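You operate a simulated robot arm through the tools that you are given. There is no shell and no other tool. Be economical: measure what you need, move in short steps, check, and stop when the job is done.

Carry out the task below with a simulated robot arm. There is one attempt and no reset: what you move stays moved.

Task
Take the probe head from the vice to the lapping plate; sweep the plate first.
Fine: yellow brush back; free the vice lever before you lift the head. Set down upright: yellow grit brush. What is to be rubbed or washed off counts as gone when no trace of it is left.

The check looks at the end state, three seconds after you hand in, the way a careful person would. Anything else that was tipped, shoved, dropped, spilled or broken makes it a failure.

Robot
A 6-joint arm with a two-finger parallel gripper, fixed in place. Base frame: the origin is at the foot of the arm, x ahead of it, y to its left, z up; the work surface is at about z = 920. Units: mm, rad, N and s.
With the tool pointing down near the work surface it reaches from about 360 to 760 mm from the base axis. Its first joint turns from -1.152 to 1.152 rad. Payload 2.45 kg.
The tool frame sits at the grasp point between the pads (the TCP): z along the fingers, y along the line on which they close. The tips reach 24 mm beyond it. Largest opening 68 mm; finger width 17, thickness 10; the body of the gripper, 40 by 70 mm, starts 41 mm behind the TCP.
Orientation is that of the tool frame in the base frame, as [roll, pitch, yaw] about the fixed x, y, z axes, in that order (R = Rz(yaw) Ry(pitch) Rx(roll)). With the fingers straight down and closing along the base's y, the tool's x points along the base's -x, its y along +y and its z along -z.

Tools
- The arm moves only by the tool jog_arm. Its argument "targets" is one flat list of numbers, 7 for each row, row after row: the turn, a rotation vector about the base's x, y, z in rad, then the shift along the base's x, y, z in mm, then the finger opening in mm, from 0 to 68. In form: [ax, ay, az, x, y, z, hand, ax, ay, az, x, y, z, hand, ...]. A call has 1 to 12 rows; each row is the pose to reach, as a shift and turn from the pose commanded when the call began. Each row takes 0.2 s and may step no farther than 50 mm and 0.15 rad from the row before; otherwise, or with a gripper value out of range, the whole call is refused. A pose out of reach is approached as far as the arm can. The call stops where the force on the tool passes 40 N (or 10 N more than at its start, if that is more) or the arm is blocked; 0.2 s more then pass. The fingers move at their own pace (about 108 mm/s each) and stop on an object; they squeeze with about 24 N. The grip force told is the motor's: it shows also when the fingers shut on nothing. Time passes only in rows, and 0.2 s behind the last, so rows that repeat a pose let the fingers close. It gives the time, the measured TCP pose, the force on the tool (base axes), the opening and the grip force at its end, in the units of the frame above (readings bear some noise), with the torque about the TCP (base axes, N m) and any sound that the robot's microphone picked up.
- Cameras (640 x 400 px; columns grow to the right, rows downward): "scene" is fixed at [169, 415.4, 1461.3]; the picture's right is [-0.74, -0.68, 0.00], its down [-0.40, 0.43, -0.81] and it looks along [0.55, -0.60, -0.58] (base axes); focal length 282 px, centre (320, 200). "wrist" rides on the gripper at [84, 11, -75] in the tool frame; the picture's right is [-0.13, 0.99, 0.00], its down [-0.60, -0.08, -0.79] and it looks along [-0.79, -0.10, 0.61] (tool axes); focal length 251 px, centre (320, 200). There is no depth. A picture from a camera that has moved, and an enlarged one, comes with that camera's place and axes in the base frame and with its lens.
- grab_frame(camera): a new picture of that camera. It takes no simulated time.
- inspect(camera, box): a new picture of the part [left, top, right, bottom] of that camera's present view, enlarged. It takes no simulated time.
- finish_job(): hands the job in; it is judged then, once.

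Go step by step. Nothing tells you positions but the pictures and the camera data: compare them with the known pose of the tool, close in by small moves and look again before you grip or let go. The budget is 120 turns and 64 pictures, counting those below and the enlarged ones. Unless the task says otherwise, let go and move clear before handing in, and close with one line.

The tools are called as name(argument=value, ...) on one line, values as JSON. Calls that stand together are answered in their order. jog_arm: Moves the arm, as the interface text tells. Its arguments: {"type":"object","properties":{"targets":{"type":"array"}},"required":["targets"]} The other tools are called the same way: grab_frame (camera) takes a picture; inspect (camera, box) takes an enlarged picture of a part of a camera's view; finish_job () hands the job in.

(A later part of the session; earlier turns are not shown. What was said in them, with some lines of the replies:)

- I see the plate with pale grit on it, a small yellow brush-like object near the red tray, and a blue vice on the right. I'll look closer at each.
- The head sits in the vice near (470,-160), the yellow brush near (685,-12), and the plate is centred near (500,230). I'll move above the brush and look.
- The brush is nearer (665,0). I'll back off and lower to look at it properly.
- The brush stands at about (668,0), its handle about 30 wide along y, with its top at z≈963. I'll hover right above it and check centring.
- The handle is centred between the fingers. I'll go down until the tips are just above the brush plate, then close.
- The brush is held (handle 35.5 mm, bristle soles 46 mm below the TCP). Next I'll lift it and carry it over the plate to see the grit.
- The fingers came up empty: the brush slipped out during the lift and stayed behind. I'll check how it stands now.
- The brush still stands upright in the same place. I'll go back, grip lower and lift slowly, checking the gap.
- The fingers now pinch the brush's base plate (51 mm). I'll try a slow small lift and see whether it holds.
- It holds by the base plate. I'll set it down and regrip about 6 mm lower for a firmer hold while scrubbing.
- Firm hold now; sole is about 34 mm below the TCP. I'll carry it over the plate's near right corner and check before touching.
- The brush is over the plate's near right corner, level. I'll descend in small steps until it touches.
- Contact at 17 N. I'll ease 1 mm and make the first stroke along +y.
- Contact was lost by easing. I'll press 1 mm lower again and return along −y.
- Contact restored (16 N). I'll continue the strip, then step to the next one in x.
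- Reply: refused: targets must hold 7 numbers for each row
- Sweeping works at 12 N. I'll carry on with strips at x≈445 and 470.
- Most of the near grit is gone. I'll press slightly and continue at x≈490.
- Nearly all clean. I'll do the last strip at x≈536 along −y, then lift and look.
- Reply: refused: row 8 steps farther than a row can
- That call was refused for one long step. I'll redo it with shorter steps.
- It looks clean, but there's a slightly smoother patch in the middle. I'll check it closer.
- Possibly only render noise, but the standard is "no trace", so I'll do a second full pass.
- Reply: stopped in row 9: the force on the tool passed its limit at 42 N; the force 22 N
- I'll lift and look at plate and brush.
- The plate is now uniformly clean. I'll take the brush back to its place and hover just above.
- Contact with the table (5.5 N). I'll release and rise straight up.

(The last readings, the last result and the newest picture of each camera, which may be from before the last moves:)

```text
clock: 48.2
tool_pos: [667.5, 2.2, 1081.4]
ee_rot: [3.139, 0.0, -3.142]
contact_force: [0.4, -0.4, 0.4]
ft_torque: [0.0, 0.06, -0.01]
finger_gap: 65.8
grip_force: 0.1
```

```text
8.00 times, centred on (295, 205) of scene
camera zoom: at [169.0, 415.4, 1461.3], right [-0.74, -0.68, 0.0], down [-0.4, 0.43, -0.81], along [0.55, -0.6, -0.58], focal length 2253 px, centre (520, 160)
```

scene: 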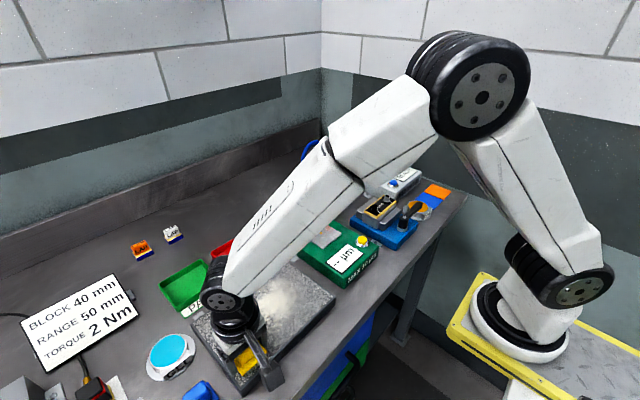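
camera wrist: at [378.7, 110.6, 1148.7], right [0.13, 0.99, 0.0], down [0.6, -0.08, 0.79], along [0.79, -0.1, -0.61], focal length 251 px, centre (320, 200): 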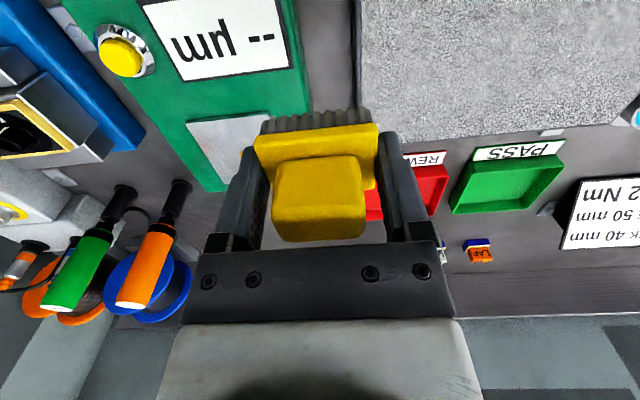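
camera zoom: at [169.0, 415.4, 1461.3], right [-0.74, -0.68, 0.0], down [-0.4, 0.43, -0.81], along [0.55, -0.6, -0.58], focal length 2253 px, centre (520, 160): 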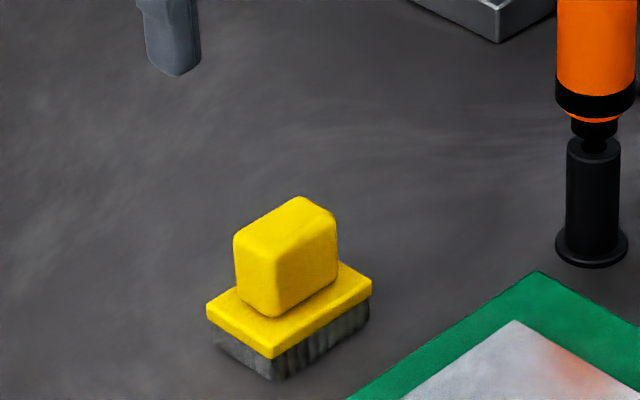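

The brush is back upright, within about 2 mm of its original spot. Next I'll go up and over for a look at the vice.

jog_arm(targets=[0, 0, 0, -30, 0, 35, 66, 0, 0, 0, -75, 0, 50, 66, 0, 0, 0, -120, 0, 50, 66, 0, 0, 0, -160, -25, 50, 66, 0, 0, 0, -195, -55, 50, 66, 0, 0, 0, -225, -90, 45, 66, 0, 0, 0, -245, -125, 30, 66, 0, 0, 0, -255, -155, 10, 66, 0, 0, 0, -255, -160, -10, 66])

grab_frame(camera="wrist")

inspect(camera="scene", box=[340, 180, 450, 250])

```text
clock: 50.2
tool_pos: [415.2, -159.6, 1071.0]
ee_rot: [3.139, 0.003, -3.139]
contact_force: [-0.2, -0.5, 0.1]
ft_torque: [0.0, -0.05, 0.0]
finger_gap: 66.2
grip_force: 0.0
```

```text
24 pictures are left
camera wrist: at [329.2, -147.5, 1146.0], right [0.13, 0.99, 0.0], down [0.6, -0.08, 0.79], along [0.79, -0.1, -0.61], focal length 251 px, centre (320, 200)
```

wrist: 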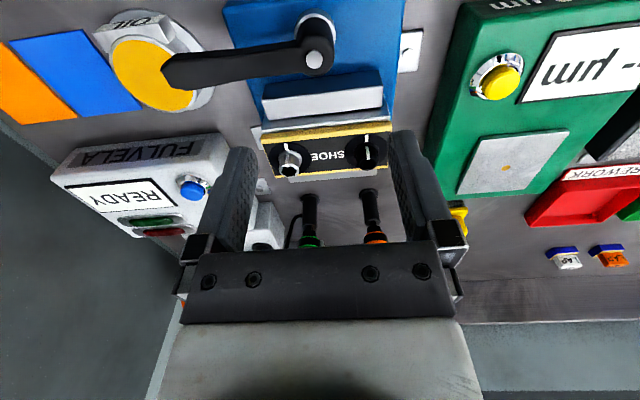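

```text
5.71 times, centred on (395, 215) of scene
camera zoom: at [169.0, 415.4, 1461.3], right [-0.74, -0.68, 0.0], down [-0.4, 0.43, -0.81], along [0.55, -0.6, -0.58], focal length 1610 px, centre (-109, 114)
```

zoom: 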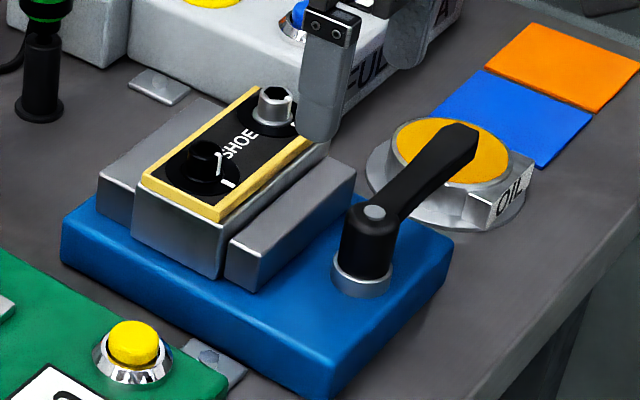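

The clamping lever's pivot is near (395,-161) and its arm points to −y, about 80 mm long, at z≈990. I'll look closer for markings.

inspect(camera="wrist", box=[150, 0, 430, 190])

inspect(camera="scene", box=[385, 190, 440, 235])

```text
2.11 times, centred on (290, 95) of wrist
camera zoom: at [329.2, -147.5, 1146.0], right [0.13, 0.99, 0.0], down [0.6, -0.08, 0.79], along [0.79, -0.1, -0.61], focal length 529 px, centre (383, 421)
```

zoom: 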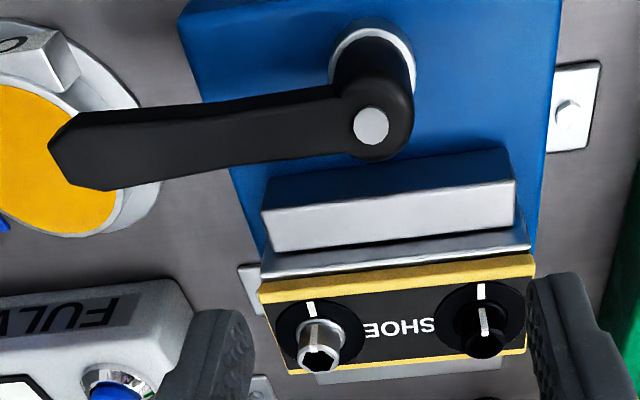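

```text
8.89 times, centred on (412, 212) of scene
camera zoom: at [169.0, 415.4, 1461.3], right [-0.74, -0.68, 0.0], down [-0.4, 0.43, -0.81], along [0.55, -0.6, -0.58], focal length 2504 px, centre (-502, 89)
```

zoom: 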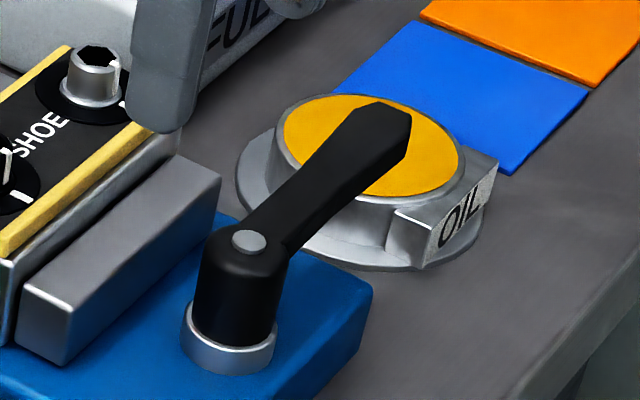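

The lever rotates about a vertical post. I'll turn the gripper 90° about z while moving high above the lever's end, so the fingers close along x, which the head also needs.

jog_arm(targets=[0, 0, 0.143, -2, -6, 0, 66, 0, 0, 0.286, -4, -12, 0, 66, 0, 0, 0.429, -6, -18, 0, 66, 0, 0, 0.572, -8, -24, 0, 66, 0, 0, 0.715, -10, -30, 0, 66, 0, 0, 0.858, -12, -36, 0, 66, 0, 0, 1.001, -14, -42, 0, 66, 0, 0, 1.144, -16, -48, 0, 66, 0, 0, 1.287, -18, -54, 0, 66, 0, 0, 1.43, -20, -58, 0, 66, 0, 0, 1.5708, -22, -62, 0, 66, 0, 0, 1.5708, -22, -62, 0, 66])

grab_frame(camera="wrist")

```text
clock: 52.8
tool_pos: [391.7, -222.7, 1070.2]
ee_rot: [3.139, 0.003, -1.569]
contact_force: [-0.7, 1.0, 0.0]
ft_torque: [0.02, 0.0, 0.04]
finger_gap: 66.0
grip_force: 0.0
```

```text
20 pictures are left
camera wrist: at [380.9, -305.7, 1144.6], right [-0.99, 0.13, 0.0], down [0.08, 0.6, 0.79], along [0.1, 0.79, -0.61], focal length 251 px, centre (320, 200)
```

wrist: 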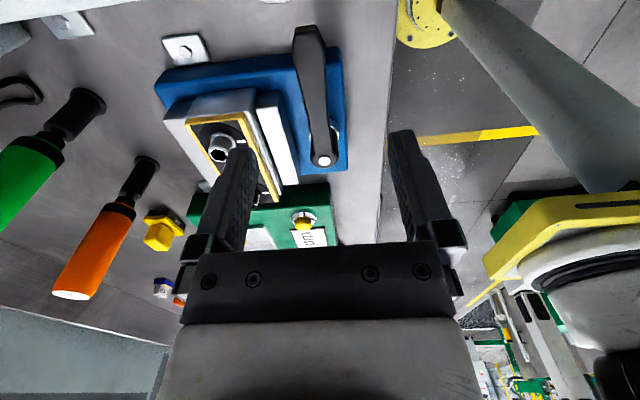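

The lever lies at x≈394 along −y, right under the open fingers. I'll lower the fingers to straddle it at about 60 mm from the pivot.

jog_arm(targets=[0, 0, 0, 2, 0, -30, 50, 0, 0, 0, 2, 0, -60, 50, 0, 0, 0, 2, 0, -72, 50])

grab_frame(camera="wrist")

inspect(camera="scene", box=[360, 165, 450, 235])

```text
clock: 53.6
tool_pos: [394.0, -222.0, 997.6]
ee_rot: [3.14, 0.002, -1.569]
contact_force: [-0.2, 0.8, 1.0]
ft_torque: [0.0, 0.0, 0.0]
finger_gap: 49.9
grip_force: 0.1
```

```text
19 pictures are left
camera wrist: at [382.9, -305.5, 1072.4], right [-0.99, 0.13, 0.0], down [0.08, 0.6, 0.79], along [0.1, 0.79, -0.61], focal length 251 px, centre (320, 200)
```

wrist: 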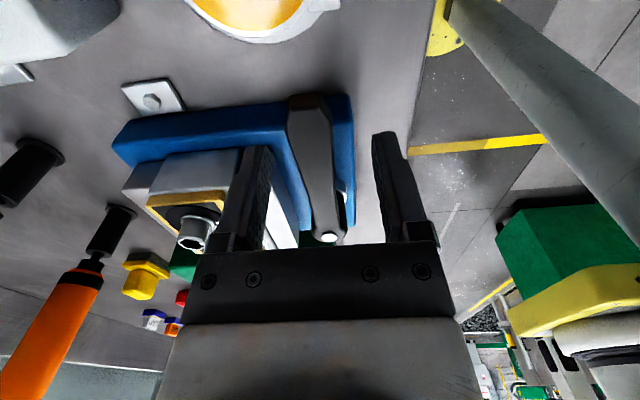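

```text
5.71 times, centred on (405, 200) of scene
camera zoom: at [169.0, 415.4, 1461.3], right [-0.74, -0.68, 0.0], down [-0.4, 0.43, -0.81], along [0.55, -0.6, -0.58], focal length 1610 px, centre (-166, 200)
```

zoom: 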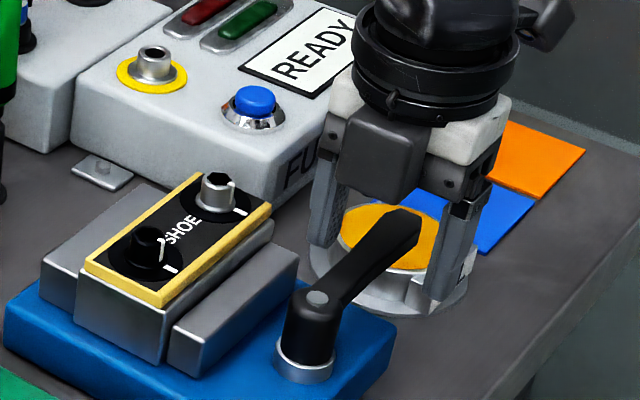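

The fingers are either side of the lever; its top is at z≈985. I'll go 12 mm deeper and gently push toward −x to see whether it yields.

jog_arm(targets=[0, 0, 0, 0, 0, -12, 50, 0, 0, 0, -10, 0, -12, 50, 0, 0, 0, -16, 0, -12, 50, 0, 0, 0, -22, 2, -12, 50, 0, 0, 0, -28, 4, -12, 50])

```text
clock: 54.8
tool_pos: [367.7, -217.4, 986.1]
ee_rot: [3.141, 0.006, -1.57]
contact_force: [3.6, -2.1, 0.4]
ft_torque: [0.02, 0.01, -0.08]
finger_gap: 52.7
grip_force: 1.8
```

The lever yields easily (about 4 N) toward −x. I'll follow the arc, turning the gripper with it.

jog_arm(targets=[0, 0, -0.14, -2, 5, 0, 48, 0, 0, -0.28, -5, 7.5, 0, 46, 0, 0, -0.425, -9.4, 10.7, 0, 44, 0, 0, -0.57, -13.2, 14.3, 0, 44, 0, 0, -0.715, -16.6, 18.2, 0, 44, 0, 0, -0.855, -19.7, 22.4, 0, 44, 0, 0, -1.0, -22.5, 26.9, 0, 44])

inspect(camera="scene", box=[360, 165, 450, 235])

```text
clock: 56.4
tool_pos: [344.3, -190.3, 986.1]
ee_rot: [3.139, 0.005, -2.572]
contact_force: [2.2, -0.9, -0.3]
ft_torque: [0.0, -0.04, -0.01]
finger_gap: 45.8
grip_force: 1.1
```

```text
5.71 times, centred on (405, 200) of scene
camera zoom: at [169.1, 415.4, 1461.3], right [-0.74, -0.68, 0.0], down [-0.4, 0.43, -0.81], along [0.55, -0.6, -0.58], focal length 1610 px, centre (-166, 200)
```

zoom: 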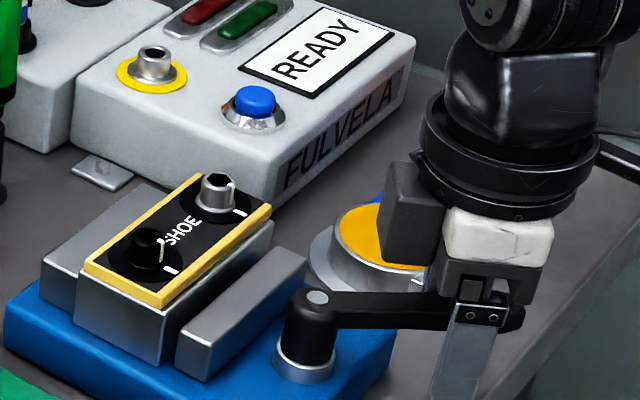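

The front jaw is backing off as the lever turns. I'll continue the arc to about 90°.

jog_arm(targets=[0, 0, -0.14, -3.1, 6.6, 0, 44, 0, 0, -0.28, -5.5, 13.6, 0, 44, 0, 0, -0.42, -6.9, 20.7, 0, 44, 0, 0, -0.54, -7.5, 28, 0, 44, 0, 0, -0.66, -7.2, 35.4, 0, 44, 0, 0, -0.77, -6.2, 41.6, 0, 44])

inspect(camera="scene", box=[360, 165, 450, 235])

```text
clock: 57.8
tool_pos: [337.3, -149.5, 986.4]
ee_rot: [3.141, 0.004, 2.942]
contact_force: [-0.1, -0.5, -1.0]
ft_torque: [0.0, -0.04, 0.08]
finger_gap: 45.1
grip_force: 0.2
```

```text
5.71 times, centred on (405, 200) of scene
camera zoom: at [169.0, 415.4, 1461.3], right [-0.74, -0.68, 0.0], down [-0.4, 0.43, -0.81], along [0.55, -0.6, -0.58], focal length 1610 px, centre (-166, 200)
```

zoom: 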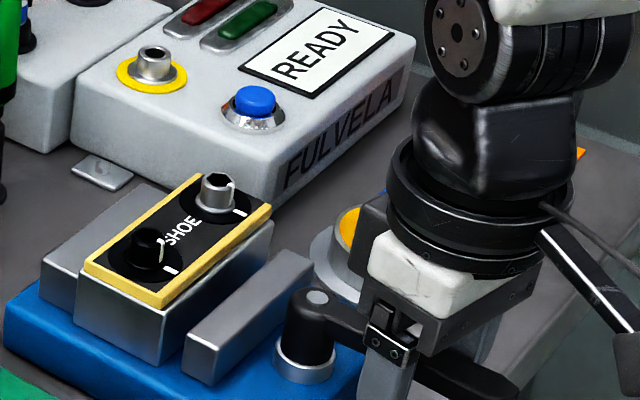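

The jaw now stands clear of the head and the lever points at −x. I'll nudge a little further to find its stop.

jog_arm(targets=[0, 0, -0.1, 1.5, 5, 0, 44, 0, 0, -0.17, 3, 10, 0, 44, 0, 0, -0.17, 3, 10, 0, 44])

```text
clock: 58.6
tool_pos: [343.8, -141.2, 987.1]
ee_rot: [3.142, 0.013, 2.773]
contact_force: [9.3, -33.0, 2.7]
ft_torque: [-0.18, 0.25, 0.9]
finger_gap: 65.5
grip_force: 13.1
```

That's the end stop (33 N), so the lever is fully open. I'll back off and rise clear.

jog_arm(targets=[0, 0, 0.1, -2, -7, 0, 60, 0, 0, 0.17, -4, -15, 0, 64, 0, 0, 0.17, -4, -15, 0, 64, 0, 0, 0.17, -4, -15, 30, 64, 0, 0, 0.17, -4, -15, 70, 64, 0, 0, 0.17, 20, -15, 110, 64])

inspect(camera="scene", box=[345, 165, 435, 235])

```text
clock: 60.0
tool_pos: [360.2, -154.7, 1095.9]
ee_rot: [-3.141, 0.0, 2.944]
contact_force: [0.4, 0.1, 0.3]
ft_torque: [-0.03, -0.01, 0.0]
finger_gap: 63.7
grip_force: 0.1
```

```text
5.71 times, centred on (390, 200) of scene
camera zoom: at [169.0, 415.4, 1461.3], right [-0.74, -0.68, 0.0], down [-0.4, 0.43, -0.81], along [0.55, -0.6, -0.58], focal length 1610 px, centre (-80, 200)
```

zoom: 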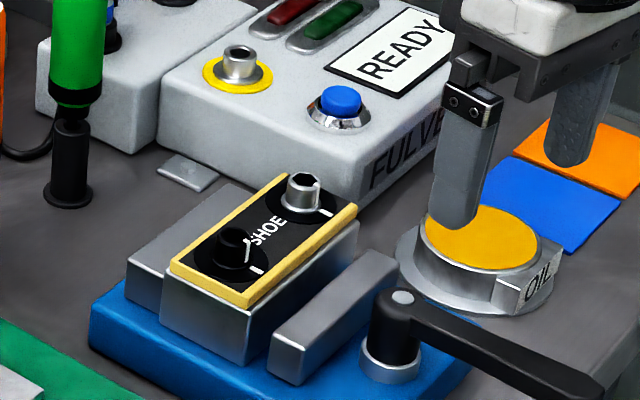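

The lever is fully open and the head is free between the jaws. I'll turn the fingers to close along x and hover over the head.

jog_arm(targets=[0, 0, 0.1475, 9.6, -0.7, 0, 68, 0, 0, 0.295, 19.2, -1.4, 0, 68, 0, 0, 0.4425, 28.8, -2.1, 0, 68, 0, 0, 0.59, 38.4, -2.8, 0, 68, 0, 0, 0.7375, 48, -3.5, 0, 68, 0, 0, 0.885, 57.6, -4.2, 0, 68, 0, 0, 1.0325, 67, -5, 0, 68, 0, 0, 1.18, 77, -5.6, 0, 68, 0, 0, 1.3275, 86, -6.3, -10, 68, 0, 0, 1.475, 96, -7, -20, 68, 0, 0, 1.6225, 106, -7.5, -30, 68, 0, 0, 1.7694, 115, -8, -40, 68])

grab_frame(camera="wrist")

inspect(camera="scene", box=[345, 165, 435, 235])

```text
clock: 62.6
tool_pos: [476.0, -162.2, 1054.9]
ee_rot: [3.14, 0.005, -1.568]
contact_force: [0.3, 0.0, -0.1]
ft_torque: [0.01, -0.04, -0.02]
finger_gap: 67.9
grip_force: 0.1
```

```text
14 pictures are left
camera wrist: at [464.3, -245.6, 1130.4], right [-0.99, 0.13, 0.0], down [0.08, 0.6, 0.79], along [0.1, 0.79, -0.61], focal length 251 px, centre (320, 200)
```

wrist: 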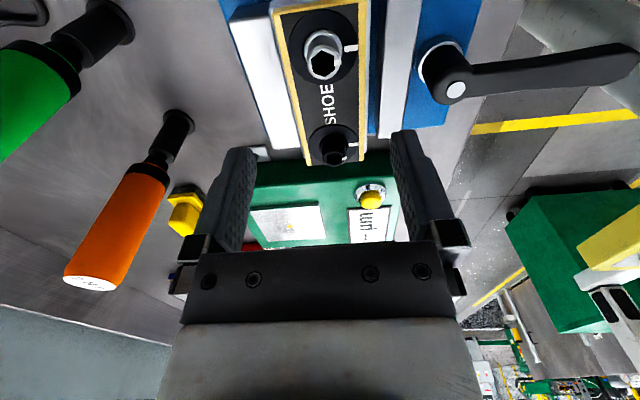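

```text
5.71 times, centred on (390, 200) of scene
camera zoom: at [169.0, 415.4, 1461.3], right [-0.74, -0.68, 0.0], down [-0.4, 0.43, -0.81], along [0.55, -0.6, -0.58], focal length 1610 px, centre (-80, 200)
```

zoom: 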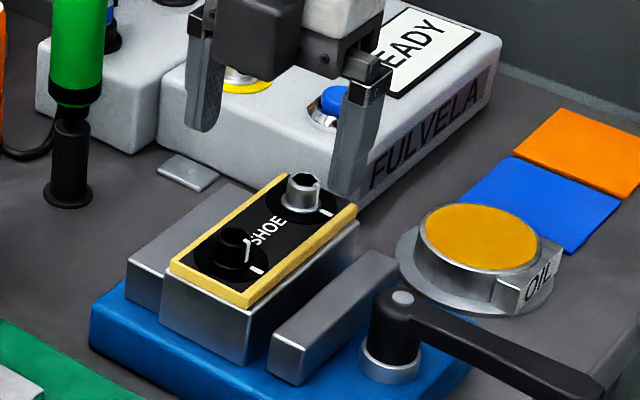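

By triangulation the head's top is at z≈992, x 450–494, y −203…−112. I'll descend with the fingers straddling it, tips just above jaw height.

jog_arm(targets=[0, 0, 0, -4, 4, -25, 68, 0, 0, 0, -4, 4, -45, 68, 0, 0, 0, -4, 4, -52, 68, 0, 0, 0, -4, 4, -52, 68])

inspect(camera="scene", box=[345, 165, 435, 235])

grab_frame(camera="wrist")

```text
clock: 63.6
tool_pos: [470.8, -158.3, 1004.7]
ee_rot: [3.141, 0.003, -1.571]
contact_force: [0.1, -0.2, -0.5]
ft_torque: [-0.04, -0.03, -0.02]
finger_gap: 67.9
grip_force: 0.1
```

```text
5.71 times, centred on (390, 200) of scene
camera zoom: at [169.0, 415.4, 1461.3], right [-0.74, -0.68, 0.0], down [-0.4, 0.43, -0.81], along [0.55, -0.6, -0.58], focal length 1610 px, centre (-80, 200)
```

zoom: 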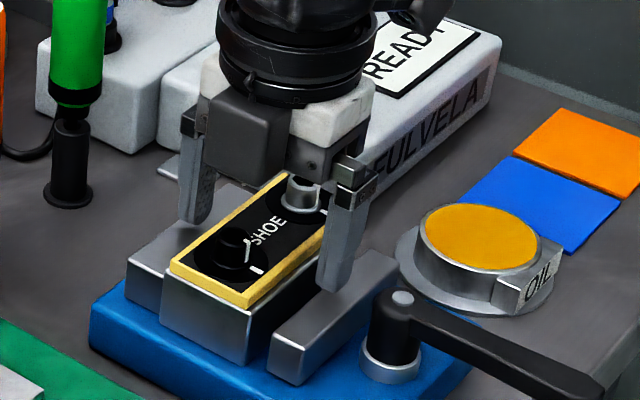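

```text
11 pictures are left
camera wrist: at [459.6, -242.1, 1078.5], right [-0.99, 0.13, 0.0], down [0.08, 0.6, 0.79], along [0.1, 0.79, -0.61], focal length 251 px, centre (320, 200)
```

wrist: 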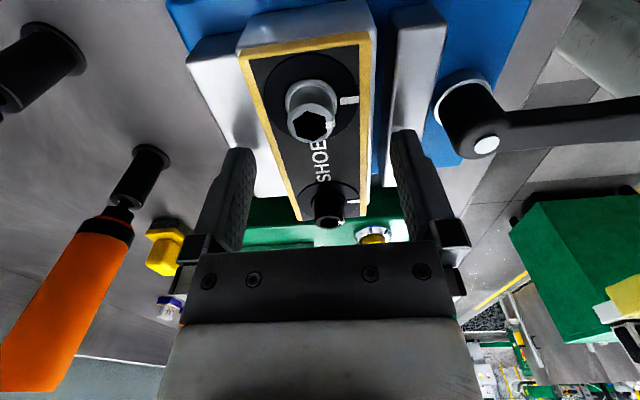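

jog_arm(targets=[0, 0, 0, 0, 0, -2, 68, 0, 0, 0, 0, 0, -4, 68, 0, 0, 0, 0, 0, -5, 68])

```text
clock: 64.4
tool_pos: [471.2, -158.4, 998.8]
ee_rot: [3.139, 0.002, -1.57]
contact_force: [0.1, -0.3, 0.2]
ft_torque: [0.0, 0.02, 0.0]
finger_gap: 68.2
grip_force: 0.1
```

jog_arm(targets=[0, 0, 0, 0, 0, -1, 68, 0, 0, 0, 0, 0, -2, 68, 0, 0, 0, 0, 0, -3, 68])

```text
clock: 65.3
tool_pos: [472.4, -157.1, 999.7]
ee_rot: [-3.14, 0.0, -1.571]
contact_force: [-1.6, 2.6, 6.5]
ft_torque: [0.02, 0.29, -0.15]
finger_gap: 67.8
grip_force: 0.0
stopped in row 3: the force on the tool passed its limit at 43 N (the readings are from after the stop); the commanded pose is now the measured one
```

The tips touched the jaw top (z≈974). I'll raise 2 mm and close on the head.

jog_arm(targets=[0, 0, 0, 0, 0, 1.5, 68, 0, 0, 0, 0, 0, 1.5, 55, 0, 0, 0, 0, 0, 1.5, 30, 0, 0, 0, 0, 0, 1.5, 0, 0, 0, 0, 0, 0, 1.5, 0, 0, 0, 0, 0, 0, 1.5, 0])

inspect(camera="scene", box=[345, 165, 435, 235])

```text
clock: 66.7
tool_pos: [470.6, -158.1, 1000.3]
ee_rot: [3.139, 0.002, -1.571]
contact_force: [-24.7, -5.9, 3.8]
ft_torque: [-0.48, 0.7, 0.14]
finger_gap: 49.6
grip_force: 23.5
```

```text
5.71 times, centred on (390, 200) of scene
camera zoom: at [168.3, 415.3, 1461.4], right [-0.74, -0.68, 0.0], down [-0.4, 0.43, -0.81], along [0.55, -0.6, -0.58], focal length 1610 px, centre (-80, 200)
```

zoom: 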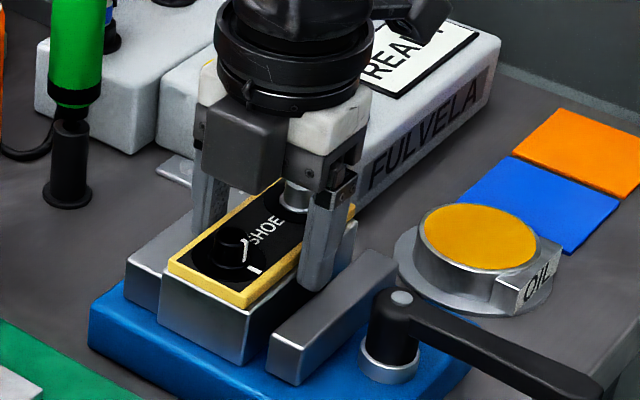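

The head is pressing on the back jaw (−25 N in x). I'll shift −x a little to centre the grip before lifting.

jog_arm(targets=[0, 0, 0, -1, 0, 0, 0, 0, 0, 0, -2, 0, 0, 0, 0, 0, 0, -2, 0, 0, 0])

```text
clock: 67.5
tool_pos: [471.0, -156.4, 999.9]
ee_rot: [-3.14, 0.004, -1.572]
contact_force: [-13.6, -4.3, -3.2]
ft_torque: [-0.14, 0.43, 0.1]
finger_gap: 50.1
grip_force: 23.8
```

jog_arm(targets=[0, 0, 0, -1.5, 0, 0, 0, 0, 0, 0, -2.5, 0, 0, 0, 0, 0, 0, -2.5, 0, 1.5, 0, 0, 0, 0, -2.5, 0, 3, 0])

```text
clock: 68.5
tool_pos: [469.5, -157.5, 1003.1]
ee_rot: [-3.136, -0.001, -1.571]
contact_force: [1.2, 0.1, -5.3]
ft_torque: [0.02, -0.01, 0.0]
finger_gap: 49.7
grip_force: 24.5
```

The weight (~5 N) is on the gripper. I'll lift slowly.

jog_arm(targets=[0, 0, 0, 0, 0, 3, 0, 0, 0, 0, 0, 0, 7, 0, 0, 0, 0, 0, 0, 12, 0, 0, 0, 0, 0, 0, 18, 0, 0, 0, 0, 0, 0, 26, 0, 0, 0, 0, 0, 0, 35, 0, 0, 0, 0, 0, 0, 45, 0])

inspect(camera="scene", box=[345, 155, 435, 225])

```text
clock: 70.1
tool_pos: [469.2, -158.4, 1048.6]
ee_rot: [-3.14, 0.002, -1.571]
contact_force: [0.0, -0.5, -5.3]
ft_torque: [0.0, 0.01, -0.03]
finger_gap: 49.7
grip_force: 23.9
```

```text
5.71 times, centred on (390, 190) of scene
camera zoom: at [169.1, 415.4, 1461.3], right [-0.74, -0.68, 0.0], down [-0.4, 0.43, -0.81], along [0.55, -0.6, -0.58], focal length 1610 px, centre (-80, 257)
```

zoom: 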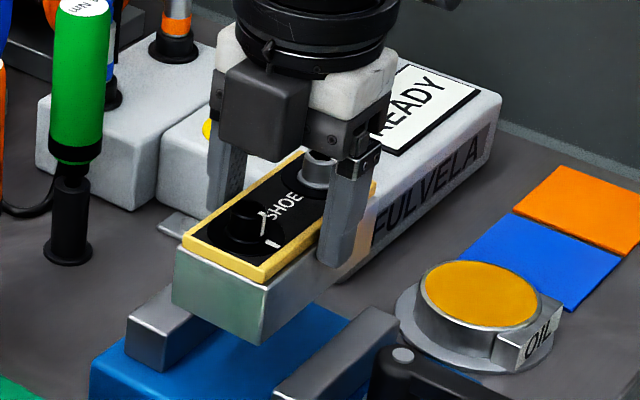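

The head is lifted level. I'll carry it high over the gauge to the middle of the plate.

jog_arm(targets=[0, 0, 0, 0, 0, 20, 0, 0, 0, 0, 0, 15, 40, 0, 0, 0, 0, 0, 45, 45, 0, 0, 0, 0, 2, 85, 45, 0, 0, 0, 0, 4, 125, 45, 0, 0, 0, 0, 6, 165, 45, 0, 0, 0, 0, 8, 205, 45, 0, 0, 0, 0, 10, 245, 45, 0, 0, 0, 0, 12, 285, 45, 0, 0, 0, 0, 12, 325, 45, 0, 0, 0, 0, 12, 365, 45, 0, 0, 0, 0, 12, 390, 40, 0])

grab_frame(camera="scene")

```text
clock: 72.7
tool_pos: [478.9, 231.4, 1087.5]
ee_rot: [-3.139, 0.002, -1.57]
contact_force: [0.5, 0.0, -6.3]
ft_torque: [0.01, 0.01, -0.01]
finger_gap: 50.1
grip_force: 23.4
```

```text
8 pictures are left
```

scene: 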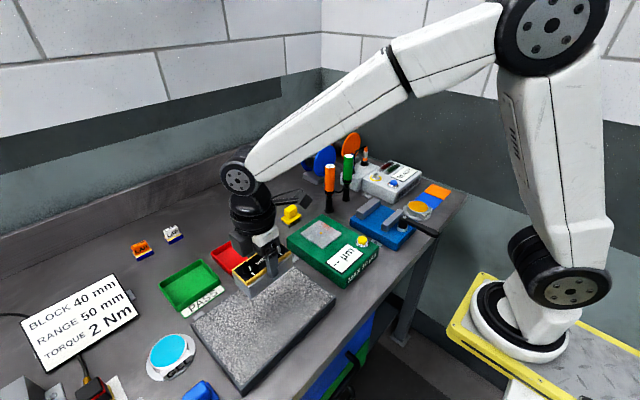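

The head is above the middle of the plate. I'll lower it.

jog_arm(targets=[0, 0, 0, 0, 0, -30, 0, 0, 0, 0, 0, 0, -60, 0, 0, 0, 0, 0, 0, -78, 0, 0, 0, 0, 0, 0, -86, 0, 0, 0, 0, 0, 0, -86, 0])

inspect(camera="scene", box=[190, 230, 330, 350])

```text
clock: 73.9
tool_pos: [480.0, 231.4, 1002.9]
ee_rot: [-3.139, 0.002, -1.571]
contact_force: [-1.0, 0.6, -5.7]
ft_torque: [0.02, -0.02, 0.0]
finger_gap: 49.6
grip_force: 24.3
```

```text
3.33 times, centred on (260, 290) of scene
camera zoom: at [169.1, 415.5, 1461.2], right [-0.74, -0.68, 0.0], down [-0.4, 0.43, -0.81], along [0.55, -0.6, -0.58], focal length 939 px, centre (520, -100)
```

zoom: 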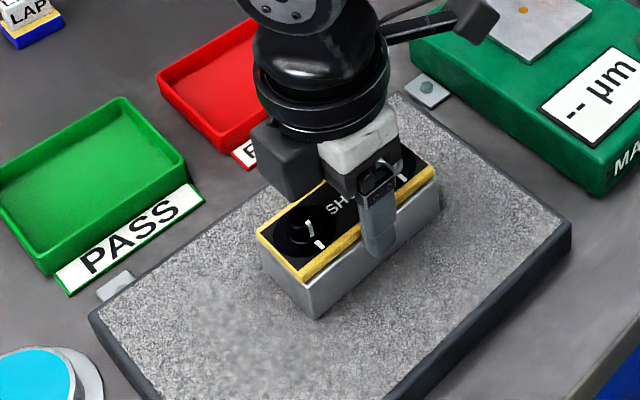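

jog_arm(targets=[0, 0, 0, 0, 0, -3, 0, 0, 0, 0, 0, 0, -5, 0, 0, 0, 0, 0, 0, -7, 0, 0, 0, 0, 0, 0, -7, 0])

```text
clock: 74.9
tool_pos: [480.5, 231.5, 997.9]
ee_rot: [-3.137, 0.005, -1.57]
contact_force: [-6.1, -1.4, 19.3]
ft_torque: [-0.02, 0.27, 0.07]
finger_gap: 50.0
grip_force: 24.1
```

Contact on the plate. I'll ease 1 mm, open, and rise.

jog_arm(targets=[0, 0, 0, 0, 0, 0.8, 0, 0, 0, 0, 0, 0, 0.8, 55, 0, 0, 0, 0, 0, 0.8, 62, 0, 0, 0, 0, 0, 0.8, 66, 0, 0, 0, 0, 0, 15, 66, 0, 0, 0, 0, 0, 45, 66, 0, 0, 0, 0, 0, 90, 66, 0, 0, 0, 0, -10, 130, 66, 0, 0, 0, 0, -50, 150, 66, 0, 0, 0, 0, -95, 160, 66, 0, 0, 0, -10, -135, 180, 66])

inspect(camera="scene", box=[180, 240, 350, 400])

grab_frame(camera="scene")

```text
clock: 77.3
tool_pos: [470.5, 94.7, 1172.9]
ee_rot: [-3.138, 0.002, -1.57]
contact_force: [0.0, -0.4, -0.6]
ft_torque: [0.02, -0.01, 0.0]
finger_gap: 66.1
grip_force: 0.0
```

```text
2.50 times, centred on (265, 320) of scene
camera zoom: at [169.0, 415.4, 1461.3], right [-0.74, -0.68, 0.0], down [-0.4, 0.43, -0.81], along [0.55, -0.6, -0.58], focal length 704 px, centre (458, -100)
```

zoom: 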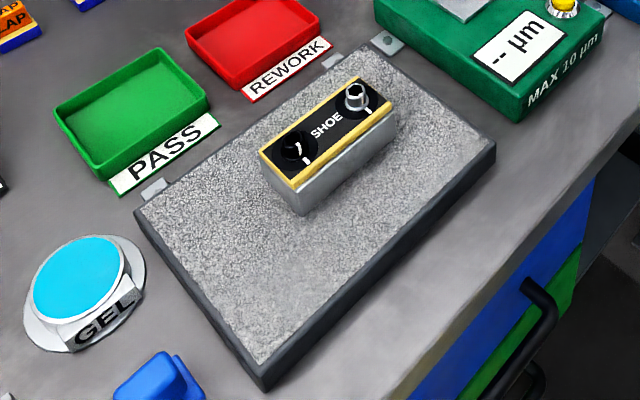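

```text
5 pictures are left
```

scene: 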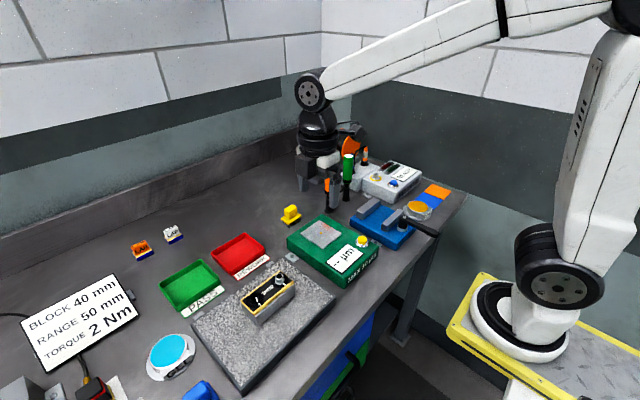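

The head rests upright on the clean plate, the brush stands in its place, the lever is open and the arm is clear. I'm handing in.

finish_job()

```text
The job is handed in.
```

I swept the plate clean, put the yellow brush back upright within about 2 mm of its original spot, freed the vice lever, set the probe head on the lapping plate, and moved the arm clear before handing in.
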